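You operate a simulated robot arm through the tools that you are given. There is no shell and no other tool.

You run a simulated two-armed robot. Do the job below in one go: nothing can be reset, and whatever is moved stays where it is left.

TASK
Wipe up the spill on the wall end office side top with the cloth and put it back.

The check looks at the end state, three seconds after you hand in, the way a careful person would. Anything else that was tipped, shoved, dropped, spilled or broken makes it a failure. Flat cloth is picked up by pressing the open fingertips on it (5 to 10 N) and closing them slowly along it; thin cloth reads only 2 to 8 mm in the jaws.

THE ROBOT
Two 6-joint arms with two-finger parallel grippers on one trunk, on a base that moves. Base frame: it is fixed to the floor where the robot stands at the start and does not move with it; the origin is under the middle of the robot, x ahead of it, y to its left, z up. Units: m, rad, N and s.
The left shoulder is at the start at [-0.107, 0.177, 0.71], the right one opposite. With the tool pointing down near the work surface each hand reaches from about 0.1 to 0.7 m from the robot's upright axis, wherever it stands, measured 20 degrees to its own side. Places, roughly: cloth [0.5, 2.5, 0.75]. Payload 1.57 kg a hand.
The tool frame of a hand sits at the grasp point between the pads (the TCP): z along the fingers, y along the line on which they close. The tips reach 0.03 m beyond it. Largest opening 0.08 m; finger width 0.017, thickness 0.012; the body of the gripper, 0.04 by 0.082 m, starts 0.08 m behind the TCP.
Orientation is told as [roll, pitch, yaw] about the base's x, y, z axes, in that order, counted from this pose: with the fingers straight down and closing along the base's y, the tool's x points along the base's -x, its y along +y and its z along -z.

THE INTERFACE
- The arms move only by the tool drive_tool. It takes "left_motion", "right_motion" or both (then of equal length, played together; a hand with none holds still); each is a list of rows, each a list of 6 numbers: the shift along the tool's x, y, z in m, then the turn, a rotation vector about the tool's x, y, z in rad. In form: [[tx, ty, tz, wx, wy, wz], ...]. A call has 1 to 20 rows; each row shifts and turns the commanded pose from where the row before left it, along the tool's axes as they then stand. "left_grip" and "right_grip" are, for a hand that has rows, the gripper command, from -1 (shut) to 1 (fully open), values between in proportion, set as the call begins (left out, the last holds). A row lasts 0.2 s, in which the tool goes at most 0.05 m and 0.15 rad; a call with a longer step from one row to the next is refused whole, and so is a gripper value outside its range. A pose out of reach is approached as far as the arm can. The call stops where the force on the tool passes 40 N (or 10 N more than at its start, if that is more) or the arm is blocked; 0.2 s more then pass. Each finger travels about 0.072 m/s and halts on what it meets, pressing with about 33 N; the grip force reading is that of the motor and also rises with nothing between the fingers. The clock runs only during rows and for 0.2 s after the last one: add rows that do not move to give the fingers time. The reply holds the time, the measured pose of the TCP, the force on the tool along the base axes, the opening and the grip force, in the units named above and with some noise, with the torque about the TCP (base axes, N m) and any sound that the robot's microphone picked up.
- Cameras (640 x 400 px; columns grow to the right, rows downward): "scene" is now at [0.0493, 0.0002, 1.4387]; the picture's right is [-0.01, -1.00, 0.00], its down [-0.68, 0.01, -0.73] and it looks along [0.73, -0.01, -0.68] (base axes); focal length 252 px, centre (320, 200). "left" rides on the left gripper at [0.072, 0.007, -0.122] in its tool frame; the picture's right is [-0.09, 1.00, 0.00], its down [-0.84, -0.08, -0.54] and it looks along [-0.54, -0.05, 0.84] (tool axes); focal length 238 px, centre (320, 200). "right" rides on the right gripper at [0.072, -0.007, -0.122] in its tool frame; the picture's right is [0.09, 1.00, 0.00], its down [-0.84, 0.08, -0.54] and it looks along [-0.54, 0.05, 0.84] (tool axes); focal length 238 px, centre (320, 200). There is no depth. A picture from a camera that has moved, and an enlarged one, comes with that camera's place and axes in the base frame and with its lens.
- grab_frame(camera): a new picture of that camera. No time passes.
- slide_trunk(by): moves the trunk up (or, below 0, down) by that many m; the arms and the scene camera ride with it, the base frame stays. It gives what a move gives, with no picture.
- base_move(legs): drives the robot by 1 to 6 legs, each [ahead, left, turn to the left] in m, m and rad, along the robot's own axes; the way and the turn of a leg run together, so that a leg with both is an arc; at most 1.5 m and 3.142 rad a leg. The arms and the cameras ride along, it lands a little off, and it stops where it bumps. It gives what a move gives.
- aim_head(pan, tilt): turns the head with the scene camera to pan (to the left, within 2.496 rad either way) and tilt (down, from -0.506 to 1.204), counted from straight ahead of the robot (the tilt from the chest, where the trunk bows). It gives what a move gives.
- close_up(camera, box): a new picture of the part [left, top, right, bottom] of that camera's present view, enlarged. No time passes.
- hand_in(): hands the job in; it is judged then, once.

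Places have to be worked out from the pictures, the camera data and where the tool is seen. Open the grippers and draw the arms clear of the work before you hand the job in, unless the task says otherwise.

The tools are called after "Call:" by a JSON object that holds its "fn" and its "kwargs". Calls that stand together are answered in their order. drive_tool: Moves the arms, as the interface text tells. Its arguments: {"type":"object","properties":{"left_motion":{"type":"array"},"left_grip":{"type":"number"},"right_motion":{"type":"array"},"right_grip":{"type":"number"}},"required":[]} The other tools are called the same way: slide_trunk (by) moves the trunk up or down; base_move (legs) drives the base; aim_head (pan, tilt) turns the head that bears the scene camera; grab_frame (camera) takes a picture; close_up (camera, box) takes an enlarged picture of a part of a camera's view; hand_in () hands the job in.

At the start:

```text
clock: 0.0
left_position: [0.4096, 0.1696, 0.9307]
left_tcp_rot: [-0.001, 0.0, 0.0]
left_wrist_force: [0.0, -0.1, 0.3]
left_moment: [0.02, 0.0, 0.04]
left_gripper_width: 0.0803
left_grasp_force: 0.0
right_position: [0.5332, -0.2321, 0.9997]
right_tcp_rot: [-0.001, 0.0, 0.0]
right_wrist_force: [-0.8, 0.3, -1.2]
right_moment: [-0.01, 0.0, -0.01]
right_gripper_width: 0.0798
right_grasp_force: 0.1
trunk travel left (down, up): [-0.15, 0.178]
robot x, y, heading: [0.0022, 0.0012, 0.005]
head pan, tilt (commanded): [-0.014, 0.75]
```

scene: 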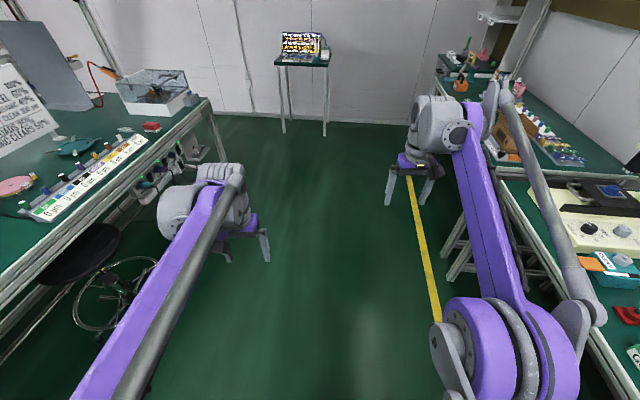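
right: 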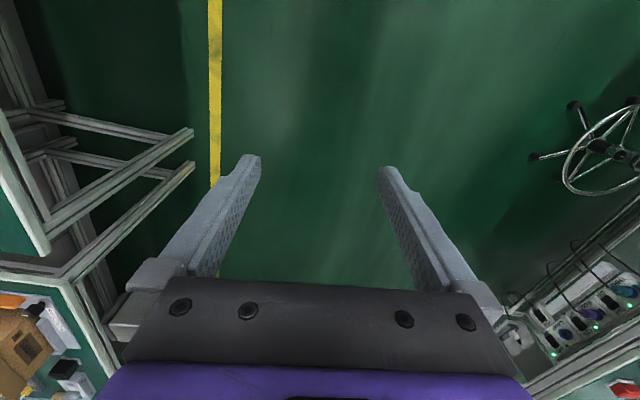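
left: 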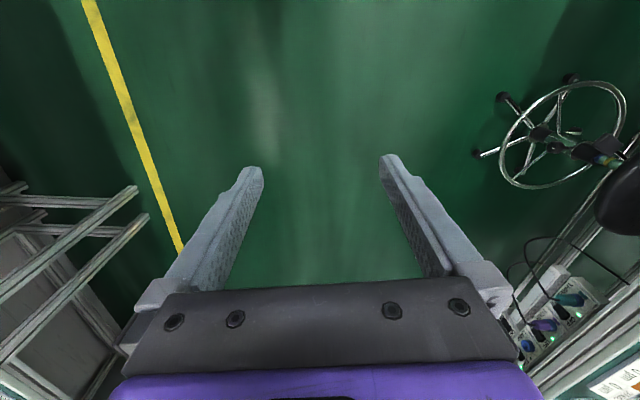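

The pictures show benches left and right and a small stand ahead; the cloth should be far to the left at about [0.5, 2.5, 0.75]. I pan the head left to look for it.

Call:
{"fn": "aim_head", "kwargs": {"pan": 1.3, "tilt": 0.4}}

```text
clock: 1.5
left_position: [0.4103, 0.1693, 0.9302]
left_tcp_rot: [-0.002, -0.001, 0.002]
left_wrist_force: [-0.3, -0.5, 0.3]
left_moment: [0.01, -0.01, -0.01]
left_gripper_width: 0.0799
left_grasp_force: 0.0
right_position: [0.5327, -0.2317, 0.9995]
right_tcp_rot: [0.0, 0.001, 0.0]
right_wrist_force: [-0.6, 0.3, -0.6]
right_moment: [0.01, 0.02, -0.01]
right_gripper_width: 0.0801
right_grasp_force: 0.0
trunk travel left (down, up): [-0.15, 0.178]
robot x, y, heading: [0.0013, 0.0035, 0.001]
head pan, tilt (commanded): [1.3, 0.4]
```

The head is turned; I take a picture to see the left side.

Call:
{"fn": "grab_frame", "kwargs": {"camera": "scene"}}

```text
taken
camera scene: at [-0.0088, 0.0907, 1.4697], right [0.96, -0.27, 0.0], down [-0.1, -0.38, -0.92], along [0.25, 0.89, -0.39], focal length 252 px, centre (320, 200)
```

scene: 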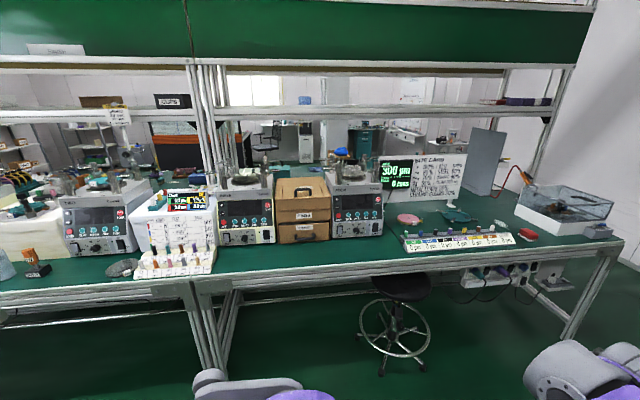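

The bench on the left runs along x with its near edge at about y=0.88; the cloth seems to lie on its far (office) side. I look further ahead toward the wall end and to the back.

Call:
{"fn": "close_up", "kwargs": {"camera": "scene", "box": [200, 60, 440, 210]}}

Call:
{"fn": "aim_head", "kwargs": {"pan": 0.5, "tilt": 0.3}}

Call:
{"fn": "grab_frame", "kwargs": {"camera": "scene"}}

Call:
{"fn": "aim_head", "kwargs": {"pan": 2.2, "tilt": 0.4}}

Call:
{"fn": "grab_frame", "kwargs": {"camera": "scene"}}

```text
2.67 times, centred on (320, 135) of scene
camera zoom: at [-0.0088, 0.0907, 1.4697], right [0.96, -0.27, 0.0], down [-0.1, -0.38, -0.92], along [0.25, 0.89, -0.39], focal length 673 px, centre (320, 373)
```

zoom: 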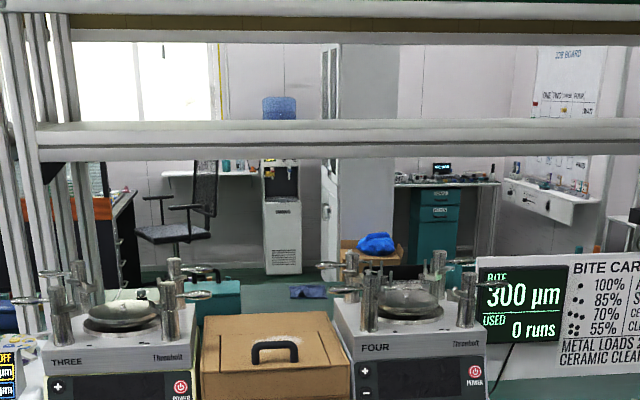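

```text
clock: 2.6
left_position: [0.4096, 0.1696, 0.9313]
left_tcp_rot: [0.001, 0.001, 0.001]
left_wrist_force: [-0.3, 0.1, 0.6]
left_moment: [-0.02, -0.01, -0.02]
left_gripper_width: 0.0801
left_grasp_force: 0.1
right_position: [0.5336, -0.2319, 0.9991]
right_tcp_rot: [-0.001, 0.001, 0.0]
right_wrist_force: [-0.5, 0.8, 0.6]
right_moment: [0.03, -0.03, 0.02]
right_gripper_width: 0.0802
right_grasp_force: 0.0
trunk travel left (down, up): [-0.15, 0.178]
robot x, y, heading: [-0.0019, -0.0022, 0.005]
head pan, tilt (commanded): [0.499, 0.3]
```

```text
taken
camera scene: at [0.0483, 0.0461, 1.479], right [0.48, -0.88, 0.0], down [-0.26, -0.14, -0.96], along [0.84, 0.46, -0.3], focal length 252 px, centre (320, 200)
```

scene: 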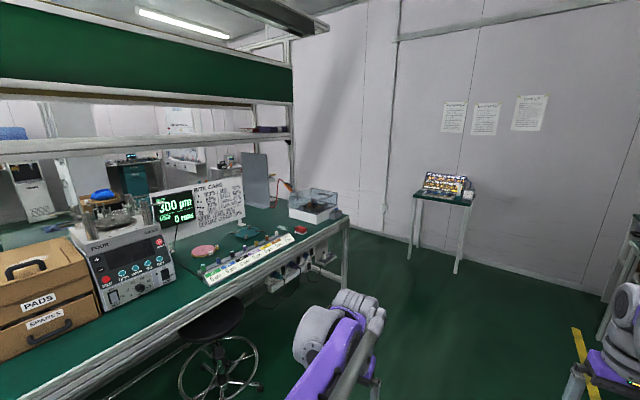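

```text
clock: 4.3
left_position: [0.4104, 0.17, 0.9302]
left_tcp_rot: [0.001, 0.0, 0.001]
left_wrist_force: [-0.4, 0.0, 0.0]
left_moment: [0.0, -0.01, -0.02]
left_gripper_width: 0.0801
left_grasp_force: 0.0
right_position: [0.5325, -0.232, 1.0002]
right_tcp_rot: [0.001, 0.0, 0.001]
right_wrist_force: [1.2, 1.0, -0.7]
right_moment: [0.01, 0.01, 0.01]
right_gripper_width: 0.08
right_grasp_force: 0.1
trunk travel left (down, up): [-0.15, 0.178]
robot x, y, heading: [0.0055, -0.001, 0.0]
head pan, tilt (commanded): [2.201, 0.4]
```

```text
taken
camera scene: at [-0.0882, 0.0763, 1.4698], right [0.81, 0.59, 0.0], down [0.23, -0.31, -0.92], along [-0.54, 0.74, -0.39], focal length 252 px, centre (320, 200)
```

scene: 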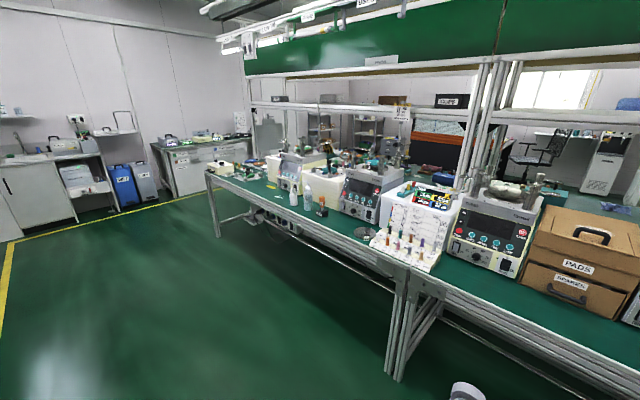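

The bench is double-sided; the dark blue cloth lies on the far, office-side top. The wall is around x≈3.2 and the bench ends near x≈1.8, so I'll go around that end. First I look straight ahead again to fix the small stand and gap.

Call:
{"fn": "base_move", "kwargs": {"legs": [[1.4, -0.1, 0]]}}

Call:
{"fn": "aim_head", "kwargs": {"pan": 0.6, "tilt": 0.5}}

Call:
{"fn": "grab_frame", "kwargs": {"camera": "scene"}}

```text
clock: 11.3
left_position: [1.7969, 0.0575, 0.9298]
left_tcp_rot: [0.001, -0.001, -0.009]
left_wrist_force: [-0.6, -0.8, -0.6]
left_moment: [-0.01, -0.01, 0.06]
left_gripper_width: 0.08
left_grasp_force: 0.0
right_position: [1.9175, -0.3439, 0.9993]
right_tcp_rot: [0.0, 0.0, -0.009]
right_wrist_force: [-0.2, -0.1, 0.4]
right_moment: [0.02, 0.01, 0.0]
right_gripper_width: 0.0802
right_grasp_force: 0.1
trunk travel left (down, up): [-0.15, 0.178]
robot x, y, heading: [1.3876, -0.1096, -0.006]
head pan, tilt (commanded): [2.201, 0.4]
```

```text
clock: 12.9
left_position: [1.7966, 0.0574, 0.9303]
left_tcp_rot: [-0.001, 0.001, -0.009]
left_wrist_force: [0.8, -0.3, 0.1]
left_moment: [0.01, 0.01, 0.0]
left_gripper_width: 0.0803
left_grasp_force: 0.0
right_position: [1.9167, -0.3462, 0.999]
right_tcp_rot: [0.001, 0.0, -0.009]
right_wrist_force: [-0.3, 0.6, -0.2]
right_moment: [-0.02, 0.07, -0.01]
right_gripper_width: 0.0801
right_grasp_force: 0.0
trunk travel left (down, up): [-0.15, 0.178]
robot x, y, heading: [1.3841, -0.1051, -0.007]
head pan, tilt (commanded): [0.6, 0.499]
```

```text
taken
camera scene: at [1.4277, -0.0558, 1.4606], right [0.56, -0.83, 0.0], down [-0.4, -0.27, -0.88], along [0.73, 0.49, -0.48], focal length 252 px, centre (320, 200)
```

scene: 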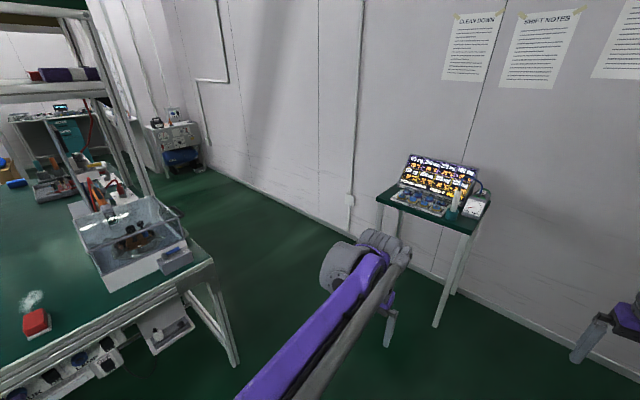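

The end leg of the bench is at about [1.81, 0.77] and the stand's front is at x≈2.68 with a clear aisle between bench and wall. I turn left in place and strafe into the middle of that gap, then look along it.

Call:
{"fn": "base_move", "kwargs": {"legs": [[0, 0, 1.577], [0, -0.88, 0]]}}

Call:
{"fn": "aim_head", "kwargs": {"pan": 0.3, "tilt": 0.4}}

Call:
{"fn": "grab_frame", "kwargs": {"camera": "scene"}}

```text
clock: 24.8
left_position: [2.0888, 0.2936, 0.9291]
left_tcp_rot: [-0.001, 0.0, 1.562]
left_wrist_force: [0.3, -0.1, -0.6]
left_moment: [-0.01, 0.02, -0.01]
left_gripper_width: 0.08
left_grasp_force: 0.0
right_position: [2.4916, 0.4141, 0.9982]
right_tcp_rot: [0.001, 0.0, 1.562]
right_wrist_force: [0.2, -0.5, 0.3]
right_moment: [0.02, -0.02, 0.02]
right_gripper_width: 0.0799
right_grasp_force: 0.0
trunk travel left (down, up): [-0.15, 0.178]
robot x, y, heading: [2.2539, -0.1171, 1.564]
head pan, tilt (commanded): [0.6, 0.499]
```

```text
clock: 25.6
left_position: [2.0894, 0.2942, 0.9303]
left_tcp_rot: [0.001, 0.0, 1.561]
left_wrist_force: [-0.1, 0.3, 0.3]
left_moment: [-0.01, -0.02, -0.02]
left_gripper_width: 0.0799
left_grasp_force: 0.1
right_position: [2.4912, 0.4135, 1.0003]
right_tcp_rot: [0.0, -0.001, 1.562]
right_wrist_force: [0.1, -0.2, -0.6]
right_moment: [-0.03, 0.02, -0.02]
right_gripper_width: 0.0801
right_grasp_force: 0.1
trunk travel left (down, up): [-0.15, 0.178]
robot x, y, heading: [2.2505, -0.116, 1.562]
head pan, tilt (commanded): [0.3, 0.4]
```

```text
taken
camera scene: at [2.2272, -0.0601, 1.4697], right [0.96, 0.29, 0.0], down [0.11, -0.37, -0.92], along [-0.27, 0.88, -0.39], focal length 252 px, centre (320, 200)
```

scene: 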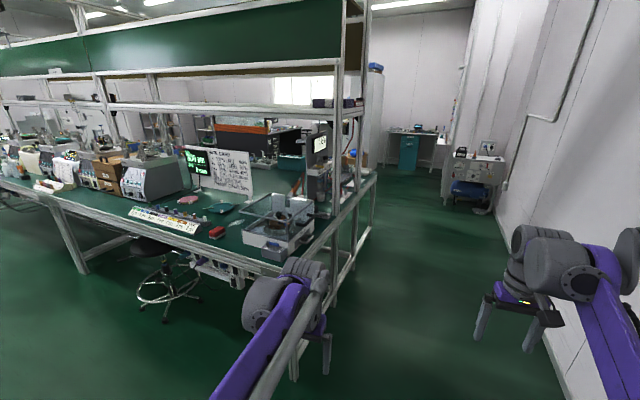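

The aisle is clear; the bench is skewed about -0.13 rad, with the office-side end corner near [2.07, 2.4] and the wall around x≈3.2. I align with the bench and drive up the aisle.

Call:
{"fn": "base_move", "kwargs": {"legs": [[0, -0.1, -0.13], [1.5, 0, 0], [1.0, 0, 0]]}}

Call:
{"fn": "aim_head", "kwargs": {"pan": 0.9, "tilt": 0.4}}

Call:
{"fn": "grab_frame", "kwargs": {"camera": "scene"}}

Call:
{"fn": "aim_head", "kwargs": {"pan": 0.0, "tilt": 0.4}}

Call:
{"fn": "grab_frame", "kwargs": {"camera": "scene"}}

```text
clock: 39.0
left_position: [2.5958, 2.7948, 0.9301]
left_tcp_rot: [-0.002, 0.001, 1.421]
left_wrist_force: [0.4, 0.2, -0.2]
left_moment: [0.03, -0.03, 0.0]
left_gripper_width: 0.0799
left_grasp_force: 0.1
right_position: [3.0101, 2.8578, 0.9997]
right_tcp_rot: [-0.001, 0.001, 1.424]
right_wrist_force: [0.1, 0.5, -0.4]
right_moment: [-0.01, -0.04, 0.0]
right_gripper_width: 0.0799
right_grasp_force: 0.1
trunk travel left (down, up): [-0.15, 0.178]
robot x, y, heading: [2.7013, 2.3644, 1.427]
head pan, tilt (commanded): [0.3, 0.4]
```

```text
clock: 40.0
left_position: [2.5965, 2.7943, 0.9305]
left_tcp_rot: [0.001, -0.001, 1.423]
left_wrist_force: [0.4, -0.4, -0.5]
left_moment: [0.0, 0.01, 0.0]
left_gripper_width: 0.08
left_grasp_force: 0.1
right_position: [3.01, 2.8578, 1.0003]
right_tcp_rot: [0.0, -0.001, 1.425]
right_wrist_force: [0.4, 0.6, -0.3]
right_moment: [-0.04, 0.01, -0.04]
right_gripper_width: 0.0799
right_grasp_force: 0.1
trunk travel left (down, up): [-0.15, 0.178]
robot x, y, heading: [2.7035, 2.3649, 1.416]
head pan, tilt (commanded): [0.901, 0.4]
```

```text
taken
camera scene: at [2.634, 2.4007, 1.4698], right [0.73, 0.68, 0.0], down [0.27, -0.28, -0.92], along [-0.63, 0.67, -0.39], focal length 252 px, centre (320, 200)
```

scene: 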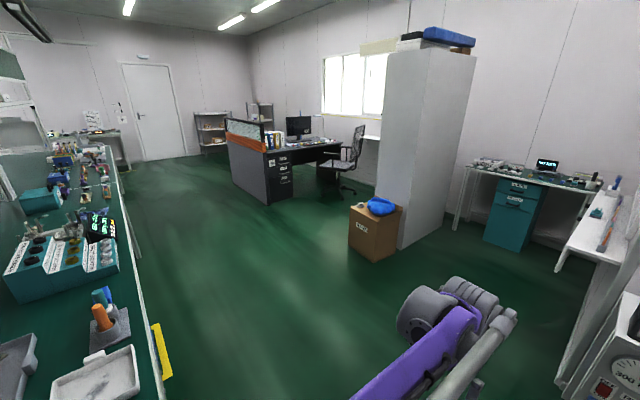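

```text
clock: 41.2
left_position: [2.5963, 2.7943, 0.9312]
left_tcp_rot: [0.001, 0.0, 1.423]
left_wrist_force: [0.4, 0.9, -0.3]
left_moment: [-0.01, 0.01, 0.02]
left_gripper_width: 0.08
left_grasp_force: 0.0
right_position: [3.0098, 2.8569, 0.9997]
right_tcp_rot: [0.002, 0.001, 1.423]
right_wrist_force: [0.5, -0.1, -0.7]
right_moment: [0.04, -0.03, -0.02]
right_gripper_width: 0.0801
right_grasp_force: 0.0
trunk travel left (down, up): [-0.15, 0.178]
robot x, y, heading: [2.7054, 2.3636, 1.419]
head pan, tilt (commanded): [0.0, 0.4]
```

```text
taken
camera scene: at [2.7109, 2.4247, 1.4698], right [0.99, -0.15, 0.0], down [-0.06, -0.38, -0.92], along [0.13, 0.91, -0.39], focal length 252 px, centre (320, 200)
```

scene: 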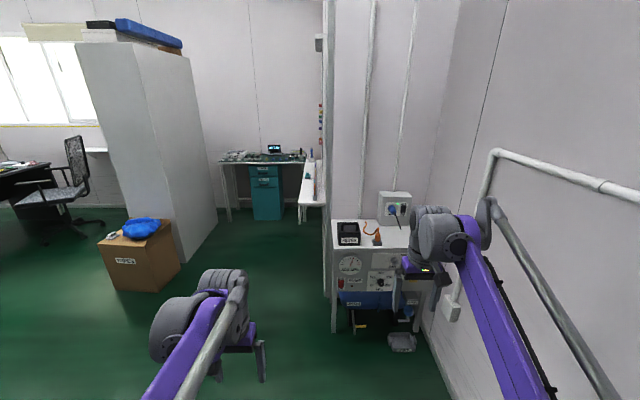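

The robot has passed the end corner of the bench; a cabinet stands at about [2.96, 3.6] and a carton at [1.3–1.7, 4.2], with a wide aisle on the office side. I go a bit further and turn left to be parallel with the office-side edge.

Call:
{"fn": "base_move", "kwargs": {"legs": [[0.3, 0.15, 0], [0, 0.15, 1.58]]}}

Call:
{"fn": "aim_head", "kwargs": {"pan": 0.7, "tilt": 0.6}}

Call:
{"fn": "grab_frame", "kwargs": {"camera": "scene"}}

```text
clock: 47.3
left_position: [2.0639, 2.4881, 0.9302]
left_tcp_rot: [0.0, 0.001, 3.018]
left_wrist_force: [0.0, 1.1, 0.6]
left_moment: [-0.01, 0.02, 0.03]
left_gripper_width: 0.08
left_grasp_force: 0.0
right_position: [1.989, 2.8998, 0.9997]
right_tcp_rot: [0.0, 0.0, 3.02]
right_wrist_force: [-0.3, 0.0, -1.0]
right_moment: [0.02, -0.02, 0.02]
right_gripper_width: 0.08
right_grasp_force: 0.1
trunk travel left (down, up): [-0.15, 0.178]
robot x, y, heading: [2.4935, 2.6069, 3.016]
head pan, tilt (commanded): [0.0, 0.4]
```

```text
clock: 48.3
left_position: [2.0645, 2.4871, 0.9303]
left_tcp_rot: [0.0, 0.0, 3.018]
left_wrist_force: [1.2, -0.3, 1.4]
left_moment: [0.01, -0.03, -0.01]
left_gripper_width: 0.0799
left_grasp_force: 0.2
right_position: [1.9894, 2.9011, 1.0]
right_tcp_rot: [0.001, 0.0, 3.018]
right_wrist_force: [0.2, -0.3, -0.7]
right_moment: [-0.01, 0.05, -0.03]
right_gripper_width: 0.0799
right_grasp_force: 0.1
trunk travel left (down, up): [-0.15, 0.178]
robot x, y, heading: [2.4943, 2.6091, 3.021]
head pan, tilt (commanded): [0.7, 0.6]
```

```text
taken
camera scene: at [2.4483, 2.5544, 1.4516], right [-0.54, 0.84, 0.0], down [0.47, 0.31, -0.83], along [-0.69, -0.45, -0.56], focal length 252 px, centre (320, 200)
```

scene: 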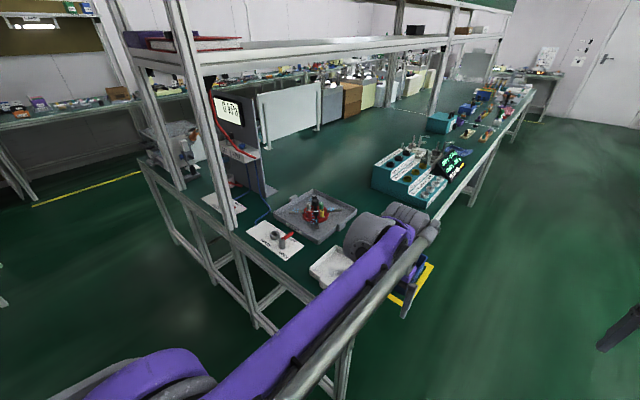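

The office-side top is visible with trays, boards and a teal box, but my left hand hovers near the bench corner. I strafe away from the bench, then drive along it and look again.

Call:
{"fn": "base_move", "kwargs": {"legs": [[0, -0.5, 0], [0.9, 0, 0]]}}

Call:
{"fn": "aim_head", "kwargs": {"pan": 1.2, "tilt": 0.6}}

Call:
{"fn": "grab_frame", "kwargs": {"camera": "scene"}}

Call:
{"fn": "aim_head", "kwargs": {"pan": 2.0, "tilt": 0.6}}

Call:
{"fn": "grab_frame", "kwargs": {"camera": "scene"}}

```text
clock: 57.6
left_position: [1.2273, 3.077, 0.9309]
left_tcp_rot: [0.001, 0.0, 3.033]
left_wrist_force: [-0.9, 0.5, -0.1]
left_moment: [-0.02, -0.03, 0.02]
left_gripper_width: 0.0801
left_grasp_force: 0.1
right_position: [1.1462, 3.4885, 0.9999]
right_tcp_rot: [-0.001, 0.0, 3.034]
right_wrist_force: [-0.7, -1.4, 0.4]
right_moment: [-0.01, -0.02, -0.01]
right_gripper_width: 0.0802
right_grasp_force: 0.0
trunk travel left (down, up): [-0.15, 0.178]
robot x, y, heading: [1.653, 3.1968, 3.032]
head pan, tilt (commanded): [0.7, 0.6]
```

```text
clock: 58.5
left_position: [1.2274, 3.0773, 0.9302]
left_tcp_rot: [0.001, -0.001, 3.034]
left_wrist_force: [0.4, -0.7, -0.7]
left_moment: [0.03, -0.01, -0.03]
left_gripper_width: 0.0802
left_grasp_force: 0.1
right_position: [1.1475, 3.4895, 0.9996]
right_tcp_rot: [0.0, 0.001, 3.034]
right_wrist_force: [0.5, 0.1, 0.8]
right_moment: [0.0, -0.01, 0.03]
right_gripper_width: 0.0801
right_grasp_force: 0.1
trunk travel left (down, up): [-0.15, 0.178]
robot x, y, heading: [1.6578, 3.2018, 3.033]
head pan, tilt (commanded): [1.201, 0.6]
```

```text
taken
camera scene: at [1.6432, 3.1202, 1.4515], right [-0.89, 0.46, 0.0], down [0.26, 0.5, -0.83], along [-0.38, -0.73, -0.56], focal length 252 px, centre (320, 200)
```

scene: 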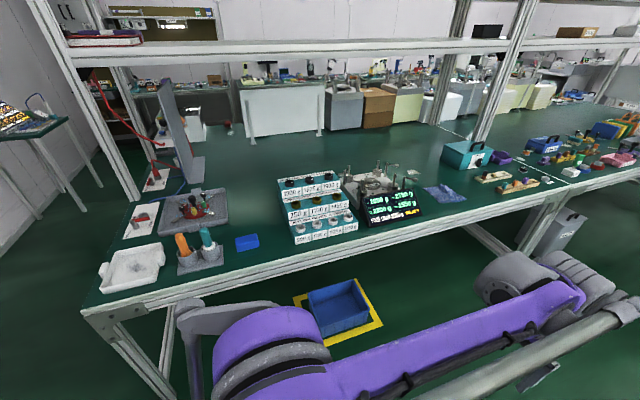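

```text
clock: 59.6
left_position: [1.228, 3.0763, 0.9303]
left_tcp_rot: [0.0, 0.0, 3.033]
left_wrist_force: [-0.5, -0.7, 0.7]
left_moment: [0.0, -0.01, 0.0]
left_gripper_width: 0.0801
left_grasp_force: 0.1
right_position: [1.1485, 3.4899, 0.999]
right_tcp_rot: [0.001, 0.0, 3.031]
right_wrist_force: [-0.2, 0.1, -0.3]
right_moment: [0.01, 0.03, -0.01]
right_gripper_width: 0.08
right_grasp_force: 0.1
trunk travel left (down, up): [-0.15, 0.178]
robot x, y, heading: [1.6538, 3.1982, 3.039]
head pan, tilt (commanded): [2.0, 0.6]
```

```text
taken
camera scene: at [1.7118, 3.1147, 1.4515], right [-0.95, -0.31, 0.0], down [-0.18, 0.54, -0.83], along [0.26, -0.78, -0.56], focal length 252 px, centre (320, 200)
```

scene: 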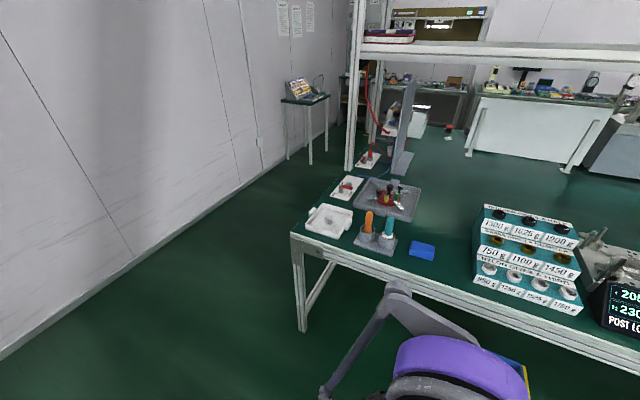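

The office-side top with the blue cloth by the teal box is in view. I enlarge the cloth area and the whole top to find the spill.

Call:
{"fn": "aim_head", "kwargs": {"pan": 1.2, "tilt": 0.6}}

Call:
{"fn": "close_up", "kwargs": {"camera": "scene", "box": [400, 120, 560, 220]}}

Call:
{"fn": "close_up", "kwargs": {"camera": "scene", "box": [80, 140, 400, 320]}}

Call:
{"fn": "close_up", "kwargs": {"camera": "scene", "box": [330, 90, 490, 190]}}

```text
clock: 60.8
left_position: [1.2276, 3.0769, 0.93]
left_tcp_rot: [0.0, 0.0, 3.034]
left_wrist_force: [0.4, 0.1, -0.2]
left_moment: [0.0, -0.02, 0.0]
left_gripper_width: 0.0799
left_grasp_force: 0.1
right_position: [1.147, 3.4891, 1.0008]
right_tcp_rot: [0.0, 0.0, 3.033]
right_wrist_force: [0.3, 0.2, -0.3]
right_moment: [-0.03, -0.01, -0.01]
right_gripper_width: 0.08
right_grasp_force: 0.2
trunk travel left (down, up): [-0.15, 0.178]
robot x, y, heading: [1.6507, 3.2006, 3.033]
head pan, tilt (commanded): [1.201, 0.6]
```

```text
4.00 times, centred on (480, 170) of scene
camera zoom: at [1.6433, 3.1201, 1.4515], right [-0.89, 0.46, 0.0], down [0.26, 0.5, -0.83], along [-0.38, -0.73, -0.56], focal length 1010 px, centre (-320, 320)
```

zoom: 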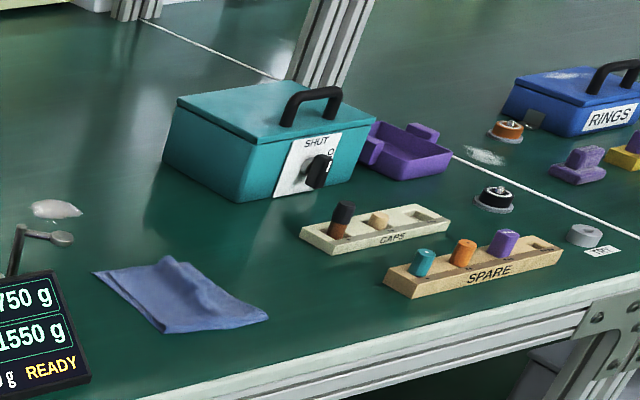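

```text
2.00 times, centred on (240, 230) of scene
camera zoom: at [1.6433, 3.1201, 1.4515], right [-0.89, 0.46, 0.0], down [0.26, 0.5, -0.83], along [-0.38, -0.73, -0.56], focal length 505 px, centre (480, 140)
```

zoom: 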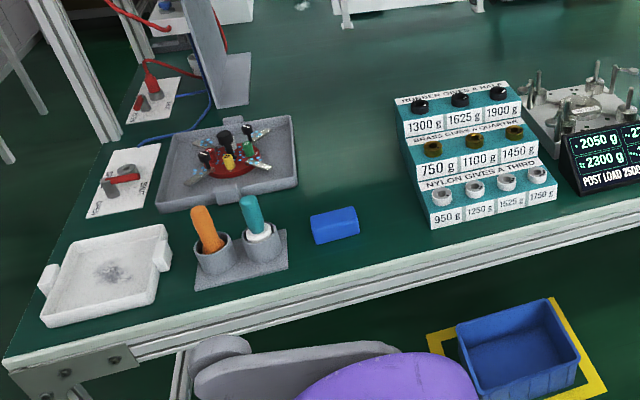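

```text
4.00 times, centred on (410, 140) of scene
camera zoom: at [1.6433, 3.1201, 1.4515], right [-0.89, 0.46, 0.0], down [0.26, 0.5, -0.83], along [-0.38, -0.73, -0.56], focal length 1010 px, centre (-40, 440)
```

zoom: 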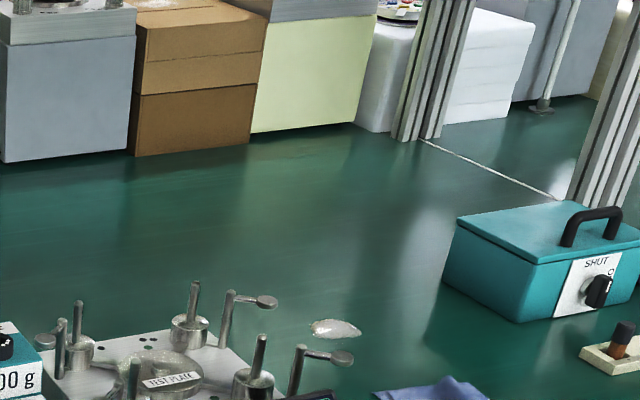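

The spill is a whitish puddle at about [0.54, 2.20] between the test-plate machine and the teal box; the cloth lies at about [0.57, 2.45] near the office edge (y≈2.62). I drive along the aisle and turn to face the bench from a distance.

Call:
{"fn": "base_move", "kwargs": {"legs": [[1.15, -0.2, 0], [0, 0, 1.55]]}}

Call:
{"fn": "aim_head", "kwargs": {"pan": 0.0, "tilt": 0.6}}

Call:
{"fn": "grab_frame", "kwargs": {"camera": "scene"}}

Call:
{"fn": "aim_head", "kwargs": {"pan": 0.0, "tilt": 1.2}}

Call:
{"fn": "grab_frame", "kwargs": {"camera": "scene"}}

```text
clock: 70.6
left_position: [0.6341, 3.0995, 0.9301]
left_tcp_rot: [0.0, -0.001, -1.689]
left_wrist_force: [0.1, -0.3, 0.7]
left_moment: [0.02, 0.02, 0.03]
left_gripper_width: 0.0802
left_grasp_force: 0.1
right_position: [0.2212, 3.0241, 0.999]
right_tcp_rot: [0.0, 0.0, -1.688]
right_wrist_force: [-0.2, 0.4, 0.3]
right_moment: [-0.03, -0.01, -0.02]
right_gripper_width: 0.0798
right_grasp_force: 0.0
trunk travel left (down, up): [-0.15, 0.178]
robot x, y, heading: [0.5147, 3.5244, -1.688]
head pan, tilt (commanded): [1.201, 0.6]
```

```text
clock: 72.0
left_position: [0.6332, 3.1001, 0.9306]
left_tcp_rot: [0.0, 0.002, -1.688]
left_wrist_force: [-0.1, 0.0, -0.3]
left_moment: [-0.01, -0.03, 0.01]
left_gripper_width: 0.0798
left_grasp_force: 0.0
right_position: [0.2216, 3.0226, 0.9991]
right_tcp_rot: [0.001, 0.0, -1.688]
right_wrist_force: [0.3, 0.0, -0.1]
right_moment: [0.01, 0.03, -0.03]
right_gripper_width: 0.0796
right_grasp_force: 0.1
trunk travel left (down, up): [-0.15, 0.178]
robot x, y, heading: [0.5127, 3.5255, -1.685]
head pan, tilt (commanded): [0.0, 0.6]
```

```text
taken
camera scene: at [0.506, 3.4723, 1.4515], right [-0.99, 0.12, 0.0], down [0.07, 0.56, -0.83], along [-0.1, -0.82, -0.56], focal length 252 px, centre (320, 200)
```

scene: 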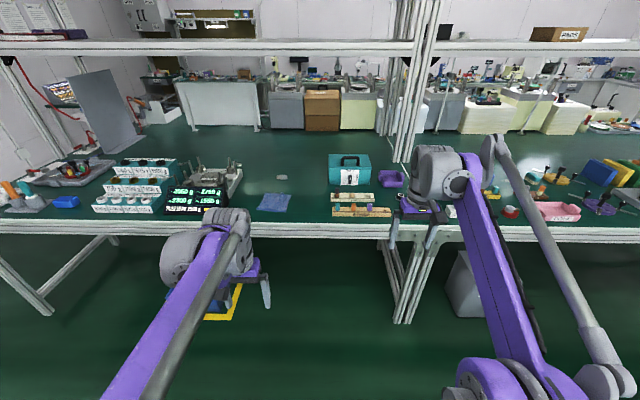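

```text
clock: 73.0
left_position: [0.634, 3.1002, 0.931]
left_tcp_rot: [-0.001, 0.001, -1.687]
left_wrist_force: [0.0, -0.8, 0.0]
left_moment: [-0.02, -0.05, 0.01]
left_gripper_width: 0.0802
left_grasp_force: 0.1
right_position: [0.2198, 3.024, 0.9998]
right_tcp_rot: [-0.002, 0.0, -1.686]
right_wrist_force: [0.2, 0.0, -0.1]
right_moment: [-0.01, 0.0, 0.02]
right_gripper_width: 0.08
right_grasp_force: 0.0
trunk travel left (down, up): [-0.15, 0.178]
robot x, y, heading: [0.5115, 3.5255, -1.689]
head pan, tilt (commanded): [0.0, 1.201]
```

```text
taken
camera scene: at [0.5098, 3.5045, 1.407], right [-0.99, 0.12, 0.0], down [0.11, 0.93, -0.36], along [-0.04, -0.36, -0.93], focal length 252 px, centre (320, 200)
```

scene: 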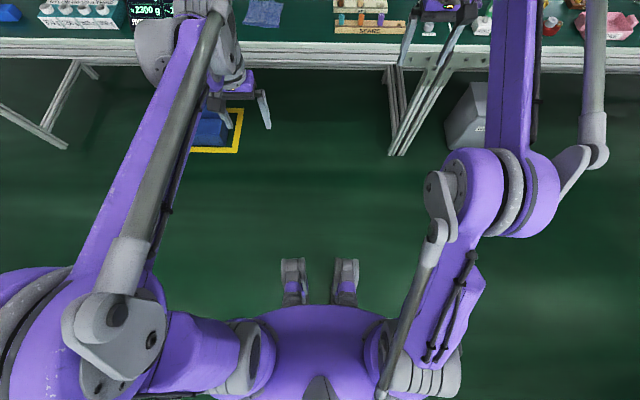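

The robot faces the bench squarely; its front feet reach only ~0.2 m ahead of its axis, so I can stand at about y≈2.84. First I draw the right arm back so it doesn't hang over the teal box, and raise the trunk somewhat for clearance and reach.

Call:
{"fn": "drive_tool", "kwargs": {"right_motion": [[0.045, 0, 0, 0, 0, 0], [0.045, 0, 0, 0, 0, 0], [0.045, 0, 0, 0, 0, 0], [0.045, 0, 0, 0, 0, 0], [0.045, 0, 0, 0, 0, 0]]}}

Call:
{"fn": "slide_trunk", "kwargs": {"by": 0.12}}

Call:
{"fn": "aim_head", "kwargs": {"pan": 0.0, "tilt": 0.8}}

Call:
{"fn": "grab_frame", "kwargs": {"camera": "scene"}}

```text
clock: 74.2
left_position: [0.6316, 3.0999, 0.9303]
left_tcp_rot: [0.002, -0.001, -1.688]
left_wrist_force: [0.6, 0.0, -0.3]
left_moment: [0.02, 0.05, 0.0]
left_gripper_width: 0.0799
left_grasp_force: 0.0
right_position: [0.2457, 3.249, 0.9987]
right_tcp_rot: [0.0, -0.001, -1.688]
right_wrist_force: [-0.2, -0.5, -0.8]
right_moment: [0.02, 0.01, -0.01]
right_gripper_width: 0.0802
right_grasp_force: 0.0
trunk travel left (down, up): [-0.15, 0.178]
robot x, y, heading: [0.5111, 3.5269, -1.687]
head pan, tilt (commanded): [0.0, 1.201]
```

```text
clock: 75.7
left_position: [0.6336, 3.1007, 1.0501]
left_tcp_rot: [0.0, -0.001, -1.688]
left_wrist_force: [-0.7, 0.6, 0.6]
left_moment: [0.02, 0.0, 0.01]
left_gripper_width: 0.08
left_grasp_force: 0.1
right_position: [0.2469, 3.2466, 1.1197]
right_tcp_rot: [0.001, 0.0, -1.689]
right_wrist_force: [-0.3, 0.6, -1.1]
right_moment: [0.0, 0.01, -0.01]
right_gripper_width: 0.08
right_grasp_force: 0.1
trunk travel left (down, up): [-0.27, 0.058]
robot x, y, heading: [0.5148, 3.5269, -1.69]
head pan, tilt (commanded): [0.0, 1.201]
```

```text
clock: 76.5
left_position: [0.6334, 3.0997, 1.0502]
left_tcp_rot: [0.002, -0.001, -1.687]
left_wrist_force: [0.6, 0.9, 0.2]
left_moment: [0.01, -0.01, -0.02]
left_gripper_width: 0.0799
left_grasp_force: 0.0
right_position: [0.2473, 3.2459, 1.1202]
right_tcp_rot: [0.0, -0.001, -1.688]
right_wrist_force: [0.8, -0.7, 0.4]
right_moment: [-0.03, 0.02, -0.03]
right_gripper_width: 0.0799
right_grasp_force: 0.1
trunk travel left (down, up): [-0.27, 0.058]
robot x, y, heading: [0.5154, 3.523, -1.69]
head pan, tilt (commanded): [0.0, 0.799]
```

```text
taken
camera scene: at [0.5078, 3.4881, 1.5542], right [-0.99, 0.12, 0.0], down [0.08, 0.71, -0.7], along [-0.08, -0.69, -0.72], focal length 252 px, centre (320, 200)
```

scene: 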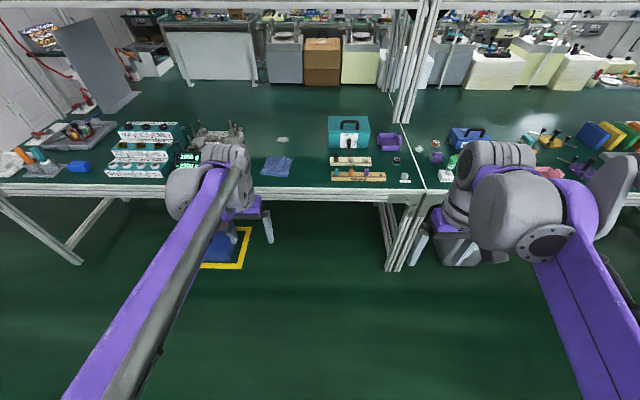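

The view is clear and the right arm is back. I drive ahead 0.5 m first and check the clearance looking down.

Call:
{"fn": "base_move", "kwargs": {"legs": [[0.5, 0, 0]]}}

Call:
{"fn": "grab_frame", "kwargs": {"camera": "scene"}}

Call:
{"fn": "grab_frame", "kwargs": {"camera": "left"}}

Call:
{"fn": "aim_head", "kwargs": {"pan": 0.0, "tilt": 1.2}}

Call:
{"fn": "grab_frame", "kwargs": {"camera": "scene"}}

```text
clock: 79.5
left_position: [0.5756, 2.6071, 1.0494]
left_tcp_rot: [0.0, 0.001, -1.687]
left_wrist_force: [0.4, 0.0, -0.4]
left_moment: [0.01, 0.02, 0.0]
left_gripper_width: 0.0799
left_grasp_force: 0.0
right_position: [0.1889, 2.7526, 1.1197]
right_tcp_rot: [-0.001, 0.0, -1.689]
right_wrist_force: [-0.5, -0.3, -0.2]
right_moment: [0.01, -0.04, -0.01]
right_gripper_width: 0.0802
right_grasp_force: 0.0
trunk travel left (down, up): [-0.27, 0.058]
robot x, y, heading: [0.4591, 3.0347, -1.683]
head pan, tilt (commanded): [0.0, 0.799]
```

```text
taken
camera scene: at [0.4498, 2.9955, 1.5542], right [-0.99, 0.12, 0.0], down [0.08, 0.71, -0.7], along [-0.08, -0.69, -0.72], focal length 252 px, centre (320, 200)
```

scene: 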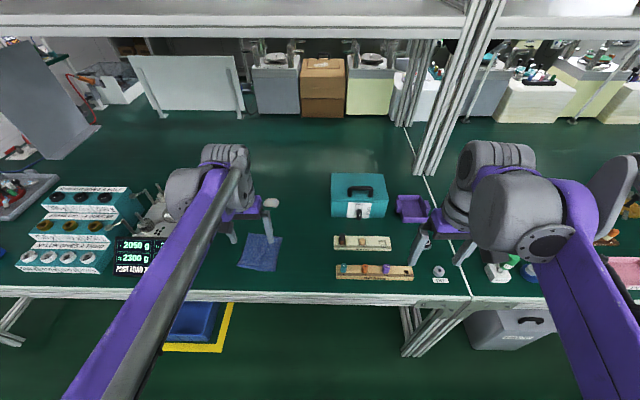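

```text
taken
camera left: at [0.5904, 2.6783, 1.1726], right [0.98, -0.21, 0.0], down [-0.17, -0.82, 0.54], along [-0.11, -0.53, -0.84], focal length 238 px, centre (320, 200)
```

left: 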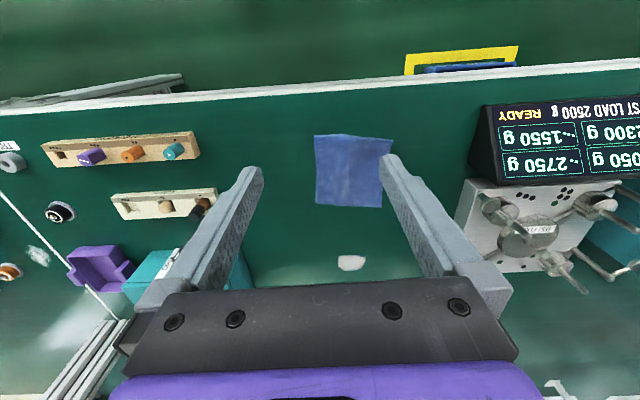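

```text
clock: 80.3
left_position: [0.5756, 2.6059, 1.0502]
left_tcp_rot: [-0.001, 0.001, -1.687]
left_wrist_force: [0.0, -0.4, 0.3]
left_moment: [0.03, -0.01, -0.01]
left_gripper_width: 0.08
left_grasp_force: 0.0
right_position: [0.189, 2.7543, 1.1196]
right_tcp_rot: [0.001, 0.0, -1.687]
right_wrist_force: [0.1, 0.7, -0.1]
right_moment: [0.0, -0.03, 0.0]
right_gripper_width: 0.0803
right_grasp_force: 0.1
trunk travel left (down, up): [-0.27, 0.058]
robot x, y, heading: [0.4545, 3.0305, -1.684]
head pan, tilt (commanded): [0.0, 1.201]
```

```text
taken
camera scene: at [0.4528, 3.0204, 1.5265], right [-0.99, 0.12, 0.0], down [0.11, 0.93, -0.36], along [-0.04, -0.36, -0.93], focal length 252 px, centre (320, 200)
```

scene: 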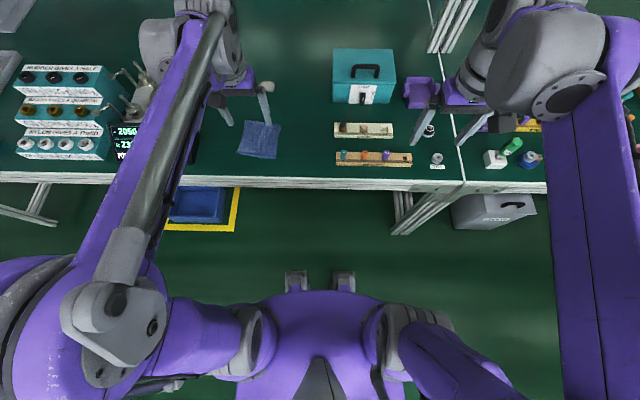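

From the wrist view the cloth is about 15 cm square centred at [0.608, 2.458], the spill about 7×5 cm centred at [0.572, 2.21], both well clear of the teal box (x<0.33) and the machine (x>0.78). I roll ahead 0.17 m more to bring both in reach.

Call:
{"fn": "base_move", "kwargs": {"legs": [[0.17, 0, 0]]}}

Call:
{"fn": "aim_head", "kwargs": {"pan": 0.15, "tilt": 1.0}}

Call:
{"fn": "grab_frame", "kwargs": {"camera": "scene"}}

Call:
{"fn": "grab_frame", "kwargs": {"camera": "left"}}

```text
clock: 81.8
left_position: [0.5575, 2.4408, 1.0499]
left_tcp_rot: [0.0, 0.0, -1.684]
left_wrist_force: [-0.4, -0.2, -0.2]
left_moment: [0.01, 0.03, 0.01]
left_gripper_width: 0.08
left_grasp_force: 0.0
right_position: [0.1709, 2.5862, 1.1201]
right_tcp_rot: [0.002, 0.0, -1.686]
right_wrist_force: [-0.5, 0.1, 0.4]
right_moment: [0.01, 0.01, 0.0]
right_gripper_width: 0.08
right_grasp_force: 0.1
trunk travel left (down, up): [-0.27, 0.058]
robot x, y, heading: [0.435, 2.8663, -1.685]
head pan, tilt (commanded): [0.0, 1.201]
```

```text
clock: 82.5
left_position: [0.5591, 2.441, 1.0494]
left_tcp_rot: [0.0, 0.001, -1.684]
left_wrist_force: [0.5, -0.4, -0.1]
left_moment: [0.04, 0.02, 0.0]
left_gripper_width: 0.0798
left_grasp_force: 0.0
right_position: [0.1714, 2.5869, 1.1197]
right_tcp_rot: [0.0, 0.0, -1.684]
right_wrist_force: [-0.3, 0.2, 0.1]
right_moment: [0.02, -0.01, 0.0]
right_gripper_width: 0.0801
right_grasp_force: 0.1
trunk travel left (down, up): [-0.27, 0.058]
robot x, y, heading: [0.4358, 2.8666, -1.679]
head pan, tilt (commanded): [0.15, 1.0]
```

```text
taken
camera scene: at [0.4424, 2.8396, 1.5391], right [-1.0, -0.04, 0.0], down [-0.03, 0.84, -0.54], along [0.02, -0.54, -0.84], focal length 252 px, centre (320, 200)
```

scene: 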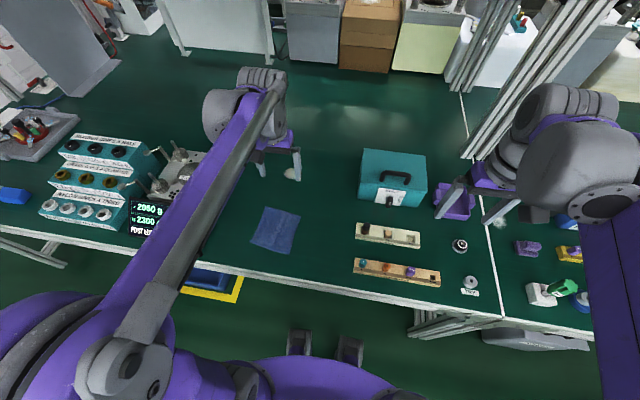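

```text
taken
camera left: at [0.5727, 2.5123, 1.1727], right [0.98, -0.2, 0.0], down [-0.17, -0.82, 0.54], along [-0.11, -0.53, -0.84], focal length 238 px, centre (320, 200)
```

left: 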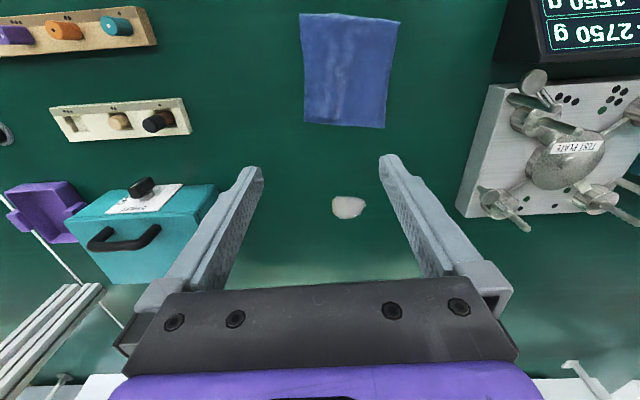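

Triangulating the spill from the two wrist views gives a table height of about 0.755. The cloth centre is now at about [0.605, 2.463]; I enlarge it to see how it lies before going down.

Call:
{"fn": "close_up", "kwargs": {"camera": "left", "box": [260, 0, 440, 140]}}

Call:
{"fn": "close_up", "kwargs": {"camera": "scene", "box": [230, 150, 350, 260]}}

Call:
{"fn": "close_up", "kwargs": {"camera": "left", "box": [300, 170, 400, 240]}}

```text
2.86 times, centred on (350, 70) of left
camera zoom: at [0.5727, 2.5123, 1.1727], right [0.98, -0.2, 0.0], down [-0.17, -0.82, 0.54], along [-0.11, -0.53, -0.84], focal length 681 px, centre (234, 571)
```

zoom: 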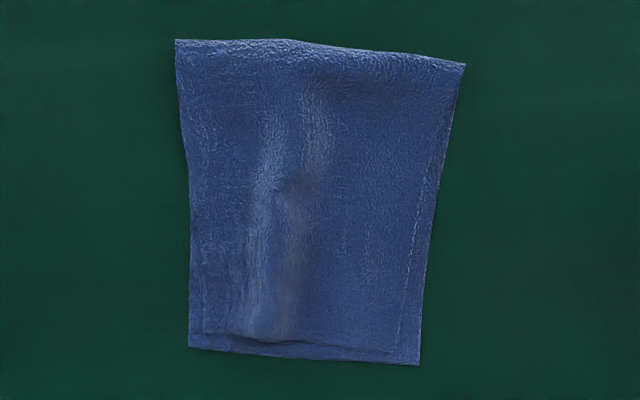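

```text
3.64 times, centred on (290, 205) of scene
camera zoom: at [0.4424, 2.8396, 1.5391], right [-1.0, -0.04, 0.0], down [-0.03, 0.84, -0.54], along [0.02, -0.54, -0.84], focal length 918 px, centre (429, 182)
```

zoom: 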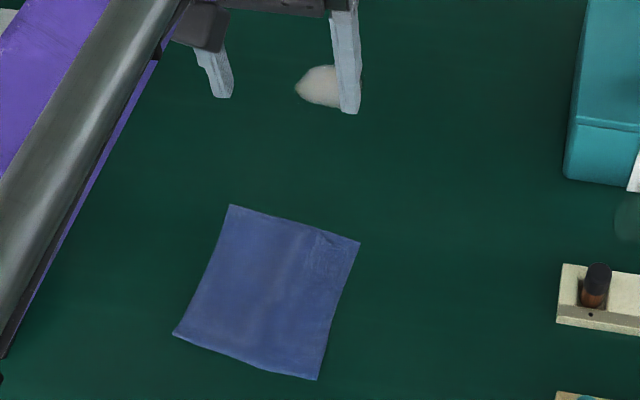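

```text
5.71 times, centred on (350, 205) of left
camera zoom: at [0.5727, 2.5123, 1.1727], right [0.98, -0.2, 0.0], down [-0.17, -0.82, 0.54], along [-0.11, -0.53, -0.84], focal length 1362 px, centre (149, 171)
```

zoom: 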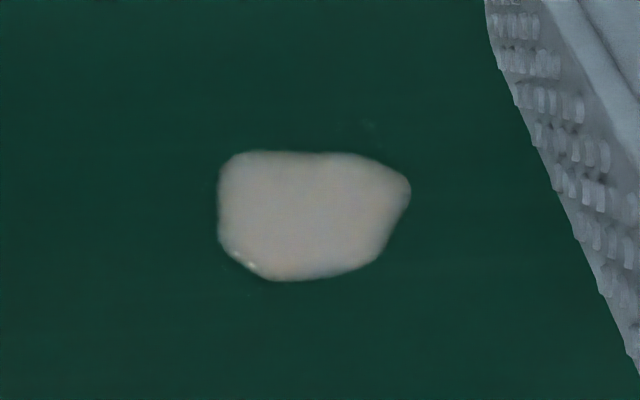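

A ridge runs along the cloth near [0.585, 2.45], which the fingers can straddle. I shift over it and descend to TCP z≈0.83 with the fingers open.

Call:
{"fn": "drive_tool", "kwargs": {"left_motion": [[0.0177, 0.0317, 0, 0, 0, 0], [0, 0, 0.045, 0, 0, 0], [0, 0, 0.045, 0, 0, 0], [0, 0, 0.045, 0, 0, 0], [0, 0, 0.045, 0, 0, 0], [0, 0, 0.04, 0, 0, 0]], "left_grip": 1.0}}

Call:
{"fn": "grab_frame", "kwargs": {"camera": "left"}}

Call:
{"fn": "grab_frame", "kwargs": {"camera": "scene"}}

```text
clock: 83.9
left_position: [0.5927, 2.4538, 0.8288]
left_tcp_rot: [0.001, 0.0, -1.685]
left_wrist_force: [0.2, -0.2, 0.1]
left_moment: [-0.02, -0.02, 0.01]
left_gripper_width: 0.08
left_grasp_force: 0.0
right_position: [0.1714, 2.586, 1.1194]
right_tcp_rot: [0.0, 0.0, -1.684]
right_wrist_force: [-0.3, 1.2, -0.7]
right_moment: [0.03, 0.02, 0.01]
right_gripper_width: 0.0802
right_grasp_force: 0.1
trunk travel left (down, up): [-0.27, 0.058]
robot x, y, heading: [0.4357, 2.8656, -1.686]
head pan, tilt (commanded): [0.15, 1.0]
```

```text
taken
camera left: at [0.6069, 2.5257, 0.9514], right [0.98, -0.2, 0.0], down [-0.17, -0.82, 0.54], along [-0.11, -0.53, -0.84], focal length 238 px, centre (320, 200)
```

left: 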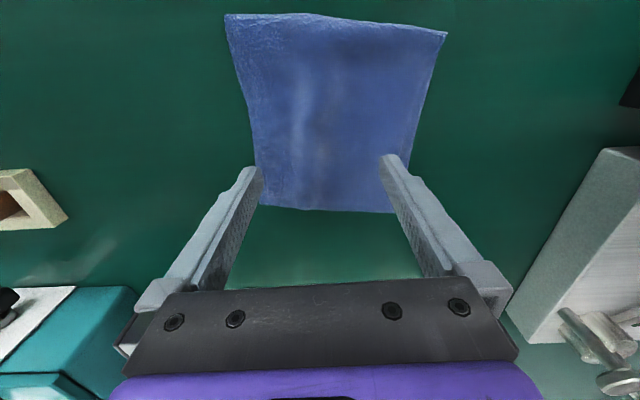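

```text
taken
camera scene: at [0.4426, 2.8389, 1.5391], right [-1.0, -0.04, 0.0], down [-0.03, 0.84, -0.54], along [0.02, -0.54, -0.84], focal length 252 px, centre (320, 200)
```

scene: 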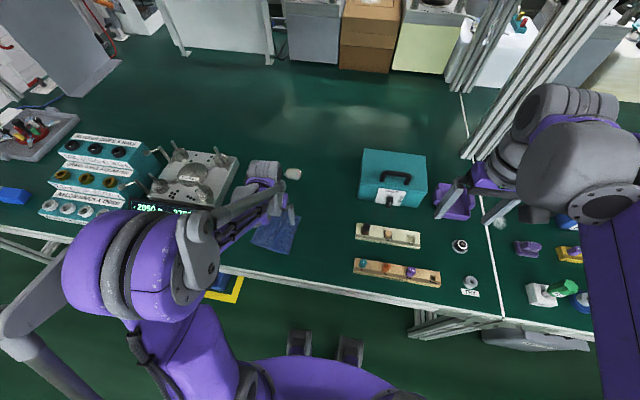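

The fingers straddle the cloth's ridge with both tips over cloth, and the elbow is clear of the display. I lower close to the surface, then in small steps until I feel contact.

Call:
{"fn": "drive_tool", "kwargs": {"left_motion": [[0, 0, 0.02, 0, 0, 0], [0, 0, 0.012, 0, 0, 0], [0, 0, 0.004, 0, 0, 0], [0, 0, 0.003, 0, 0, 0]], "left_grip": 1.0}}

```text
clock: 84.9
left_position: [0.5913, 2.4553, 0.7915]
left_tcp_rot: [-0.001, -0.003, -1.682]
left_wrist_force: [1.8, -0.1, 20.9]
left_moment: [0.09, 0.73, 0.02]
left_gripper_width: 0.0789
left_grasp_force: 0.0
right_position: [0.1704, 2.5883, 1.1202]
right_tcp_rot: [-0.001, -0.001, -1.685]
right_wrist_force: [-0.2, -0.3, 0.1]
right_moment: [0.02, 0.03, 0.0]
right_gripper_width: 0.08
right_grasp_force: 0.1
trunk travel left (down, up): [-0.27, 0.058]
robot x, y, heading: [0.4378, 2.8654, -1.68]
head pan, tilt (commanded): [0.15, 1.0]
```

Contact is already made at TCP z≈0.7915 with 21 N, too hard. I ease up a millimetre or so to get 5–10 N.

Call:
{"fn": "drive_tool", "kwargs": {"left_motion": [[0, 0, -0.001, 0, 0, 0], [0, 0, 0, 0, 0, 0]], "left_grip": 1.0}}

```text
clock: 85.5
left_position: [0.5916, 2.4567, 0.7933]
left_tcp_rot: [-0.001, -0.002, -1.685]
left_wrist_force: [-0.2, -1.3, 11.3]
left_moment: [0.02, 0.38, 0.01]
left_gripper_width: 0.0792
left_grasp_force: 0.0
right_position: [0.1716, 2.5877, 1.121]
right_tcp_rot: [0.0, 0.001, -1.685]
right_wrist_force: [0.8, -0.3, 0.1]
right_moment: [0.0, 0.01, 0.01]
right_gripper_width: 0.0801
right_grasp_force: 0.1
trunk travel left (down, up): [-0.27, 0.058]
robot x, y, heading: [0.4319, 2.8694, -1.685]
head pan, tilt (commanded): [0.15, 1.0]
```

About 11 N, but the moment says mostly the −x finger carries it. I roll the tool slightly about its x axis to lower the other finger and ease a bit.

Call:
{"fn": "drive_tool", "kwargs": {"left_motion": [[0, 0, -0.0002, 0.006, 0, 0], [0, 0, 0, 0, 0, 0]], "left_grip": 1.0}}

```text
clock: 86.1
left_position: [0.5921, 2.4554, 0.792]
left_tcp_rot: [-0.005, 0.0, -1.683]
left_wrist_force: [0.3, 0.1, 4.2]
left_moment: [-0.02, -0.04, -0.01]
left_gripper_width: 0.0796
left_grasp_force: 0.2
right_position: [0.1708, 2.5874, 1.1201]
right_tcp_rot: [0.0, 0.001, -1.685]
right_wrist_force: [0.8, 0.5, -0.2]
right_moment: [-0.04, 0.0, 0.02]
right_gripper_width: 0.0801
right_grasp_force: 0.1
trunk travel left (down, up): [-0.27, 0.058]
robot x, y, heading: [0.4352, 2.8708, -1.679]
head pan, tilt (commanded): [0.15, 1.0]
```

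Now the load is balanced but only 4 N. I press 0.6 mm deeper for about 8 N and begin closing slowly.

Call:
{"fn": "drive_tool", "kwargs": {"left_motion": [[0, 0, 0.0006, 0, 0, 0], [0, 0, 0, 0, 0, 0]], "left_grip": 0.85}}

Call:
{"fn": "drive_tool", "kwargs": {"left_motion": [[0, 0, 0, 0, 0, 0], [0, 0, 0, 0, 0, 0]], "left_grip": 0.7}}

```text
clock: 86.7
left_position: [0.5904, 2.4555, 0.7922]
left_tcp_rot: [-0.005, -0.001, -1.684]
left_wrist_force: [-0.7, 0.9, 9.6]
left_moment: [-0.01, 0.0, -0.01]
left_gripper_width: 0.0729
left_grasp_force: 0.1
right_position: [0.1709, 2.5876, 1.1206]
right_tcp_rot: [0.002, 0.0, -1.684]
right_wrist_force: [0.0, -0.4, 0.2]
right_moment: [-0.01, -0.02, -0.01]
right_gripper_width: 0.08
right_grasp_force: 0.2
trunk travel left (down, up): [-0.27, 0.058]
robot x, y, heading: [0.4361, 2.8697, -1.684]
head pan, tilt (commanded): [0.15, 1.0]
```

```text
clock: 87.3
left_position: [0.5918, 2.4546, 0.7918]
left_tcp_rot: [-0.004, -0.001, -1.682]
left_wrist_force: [0.4, -0.3, 9.6]
left_moment: [0.0, 0.06, -0.02]
left_gripper_width: 0.0661
left_grasp_force: 0.1
right_position: [0.1707, 2.5868, 1.1194]
right_tcp_rot: [0.0, 0.001, -1.685]
right_wrist_force: [0.6, -0.3, -0.4]
right_moment: [0.01, 0.01, -0.04]
right_gripper_width: 0.0799
right_grasp_force: 0.0
trunk travel left (down, up): [-0.27, 0.058]
robot x, y, heading: [0.4371, 2.868, -1.684]
head pan, tilt (commanded): [0.15, 1.0]
```

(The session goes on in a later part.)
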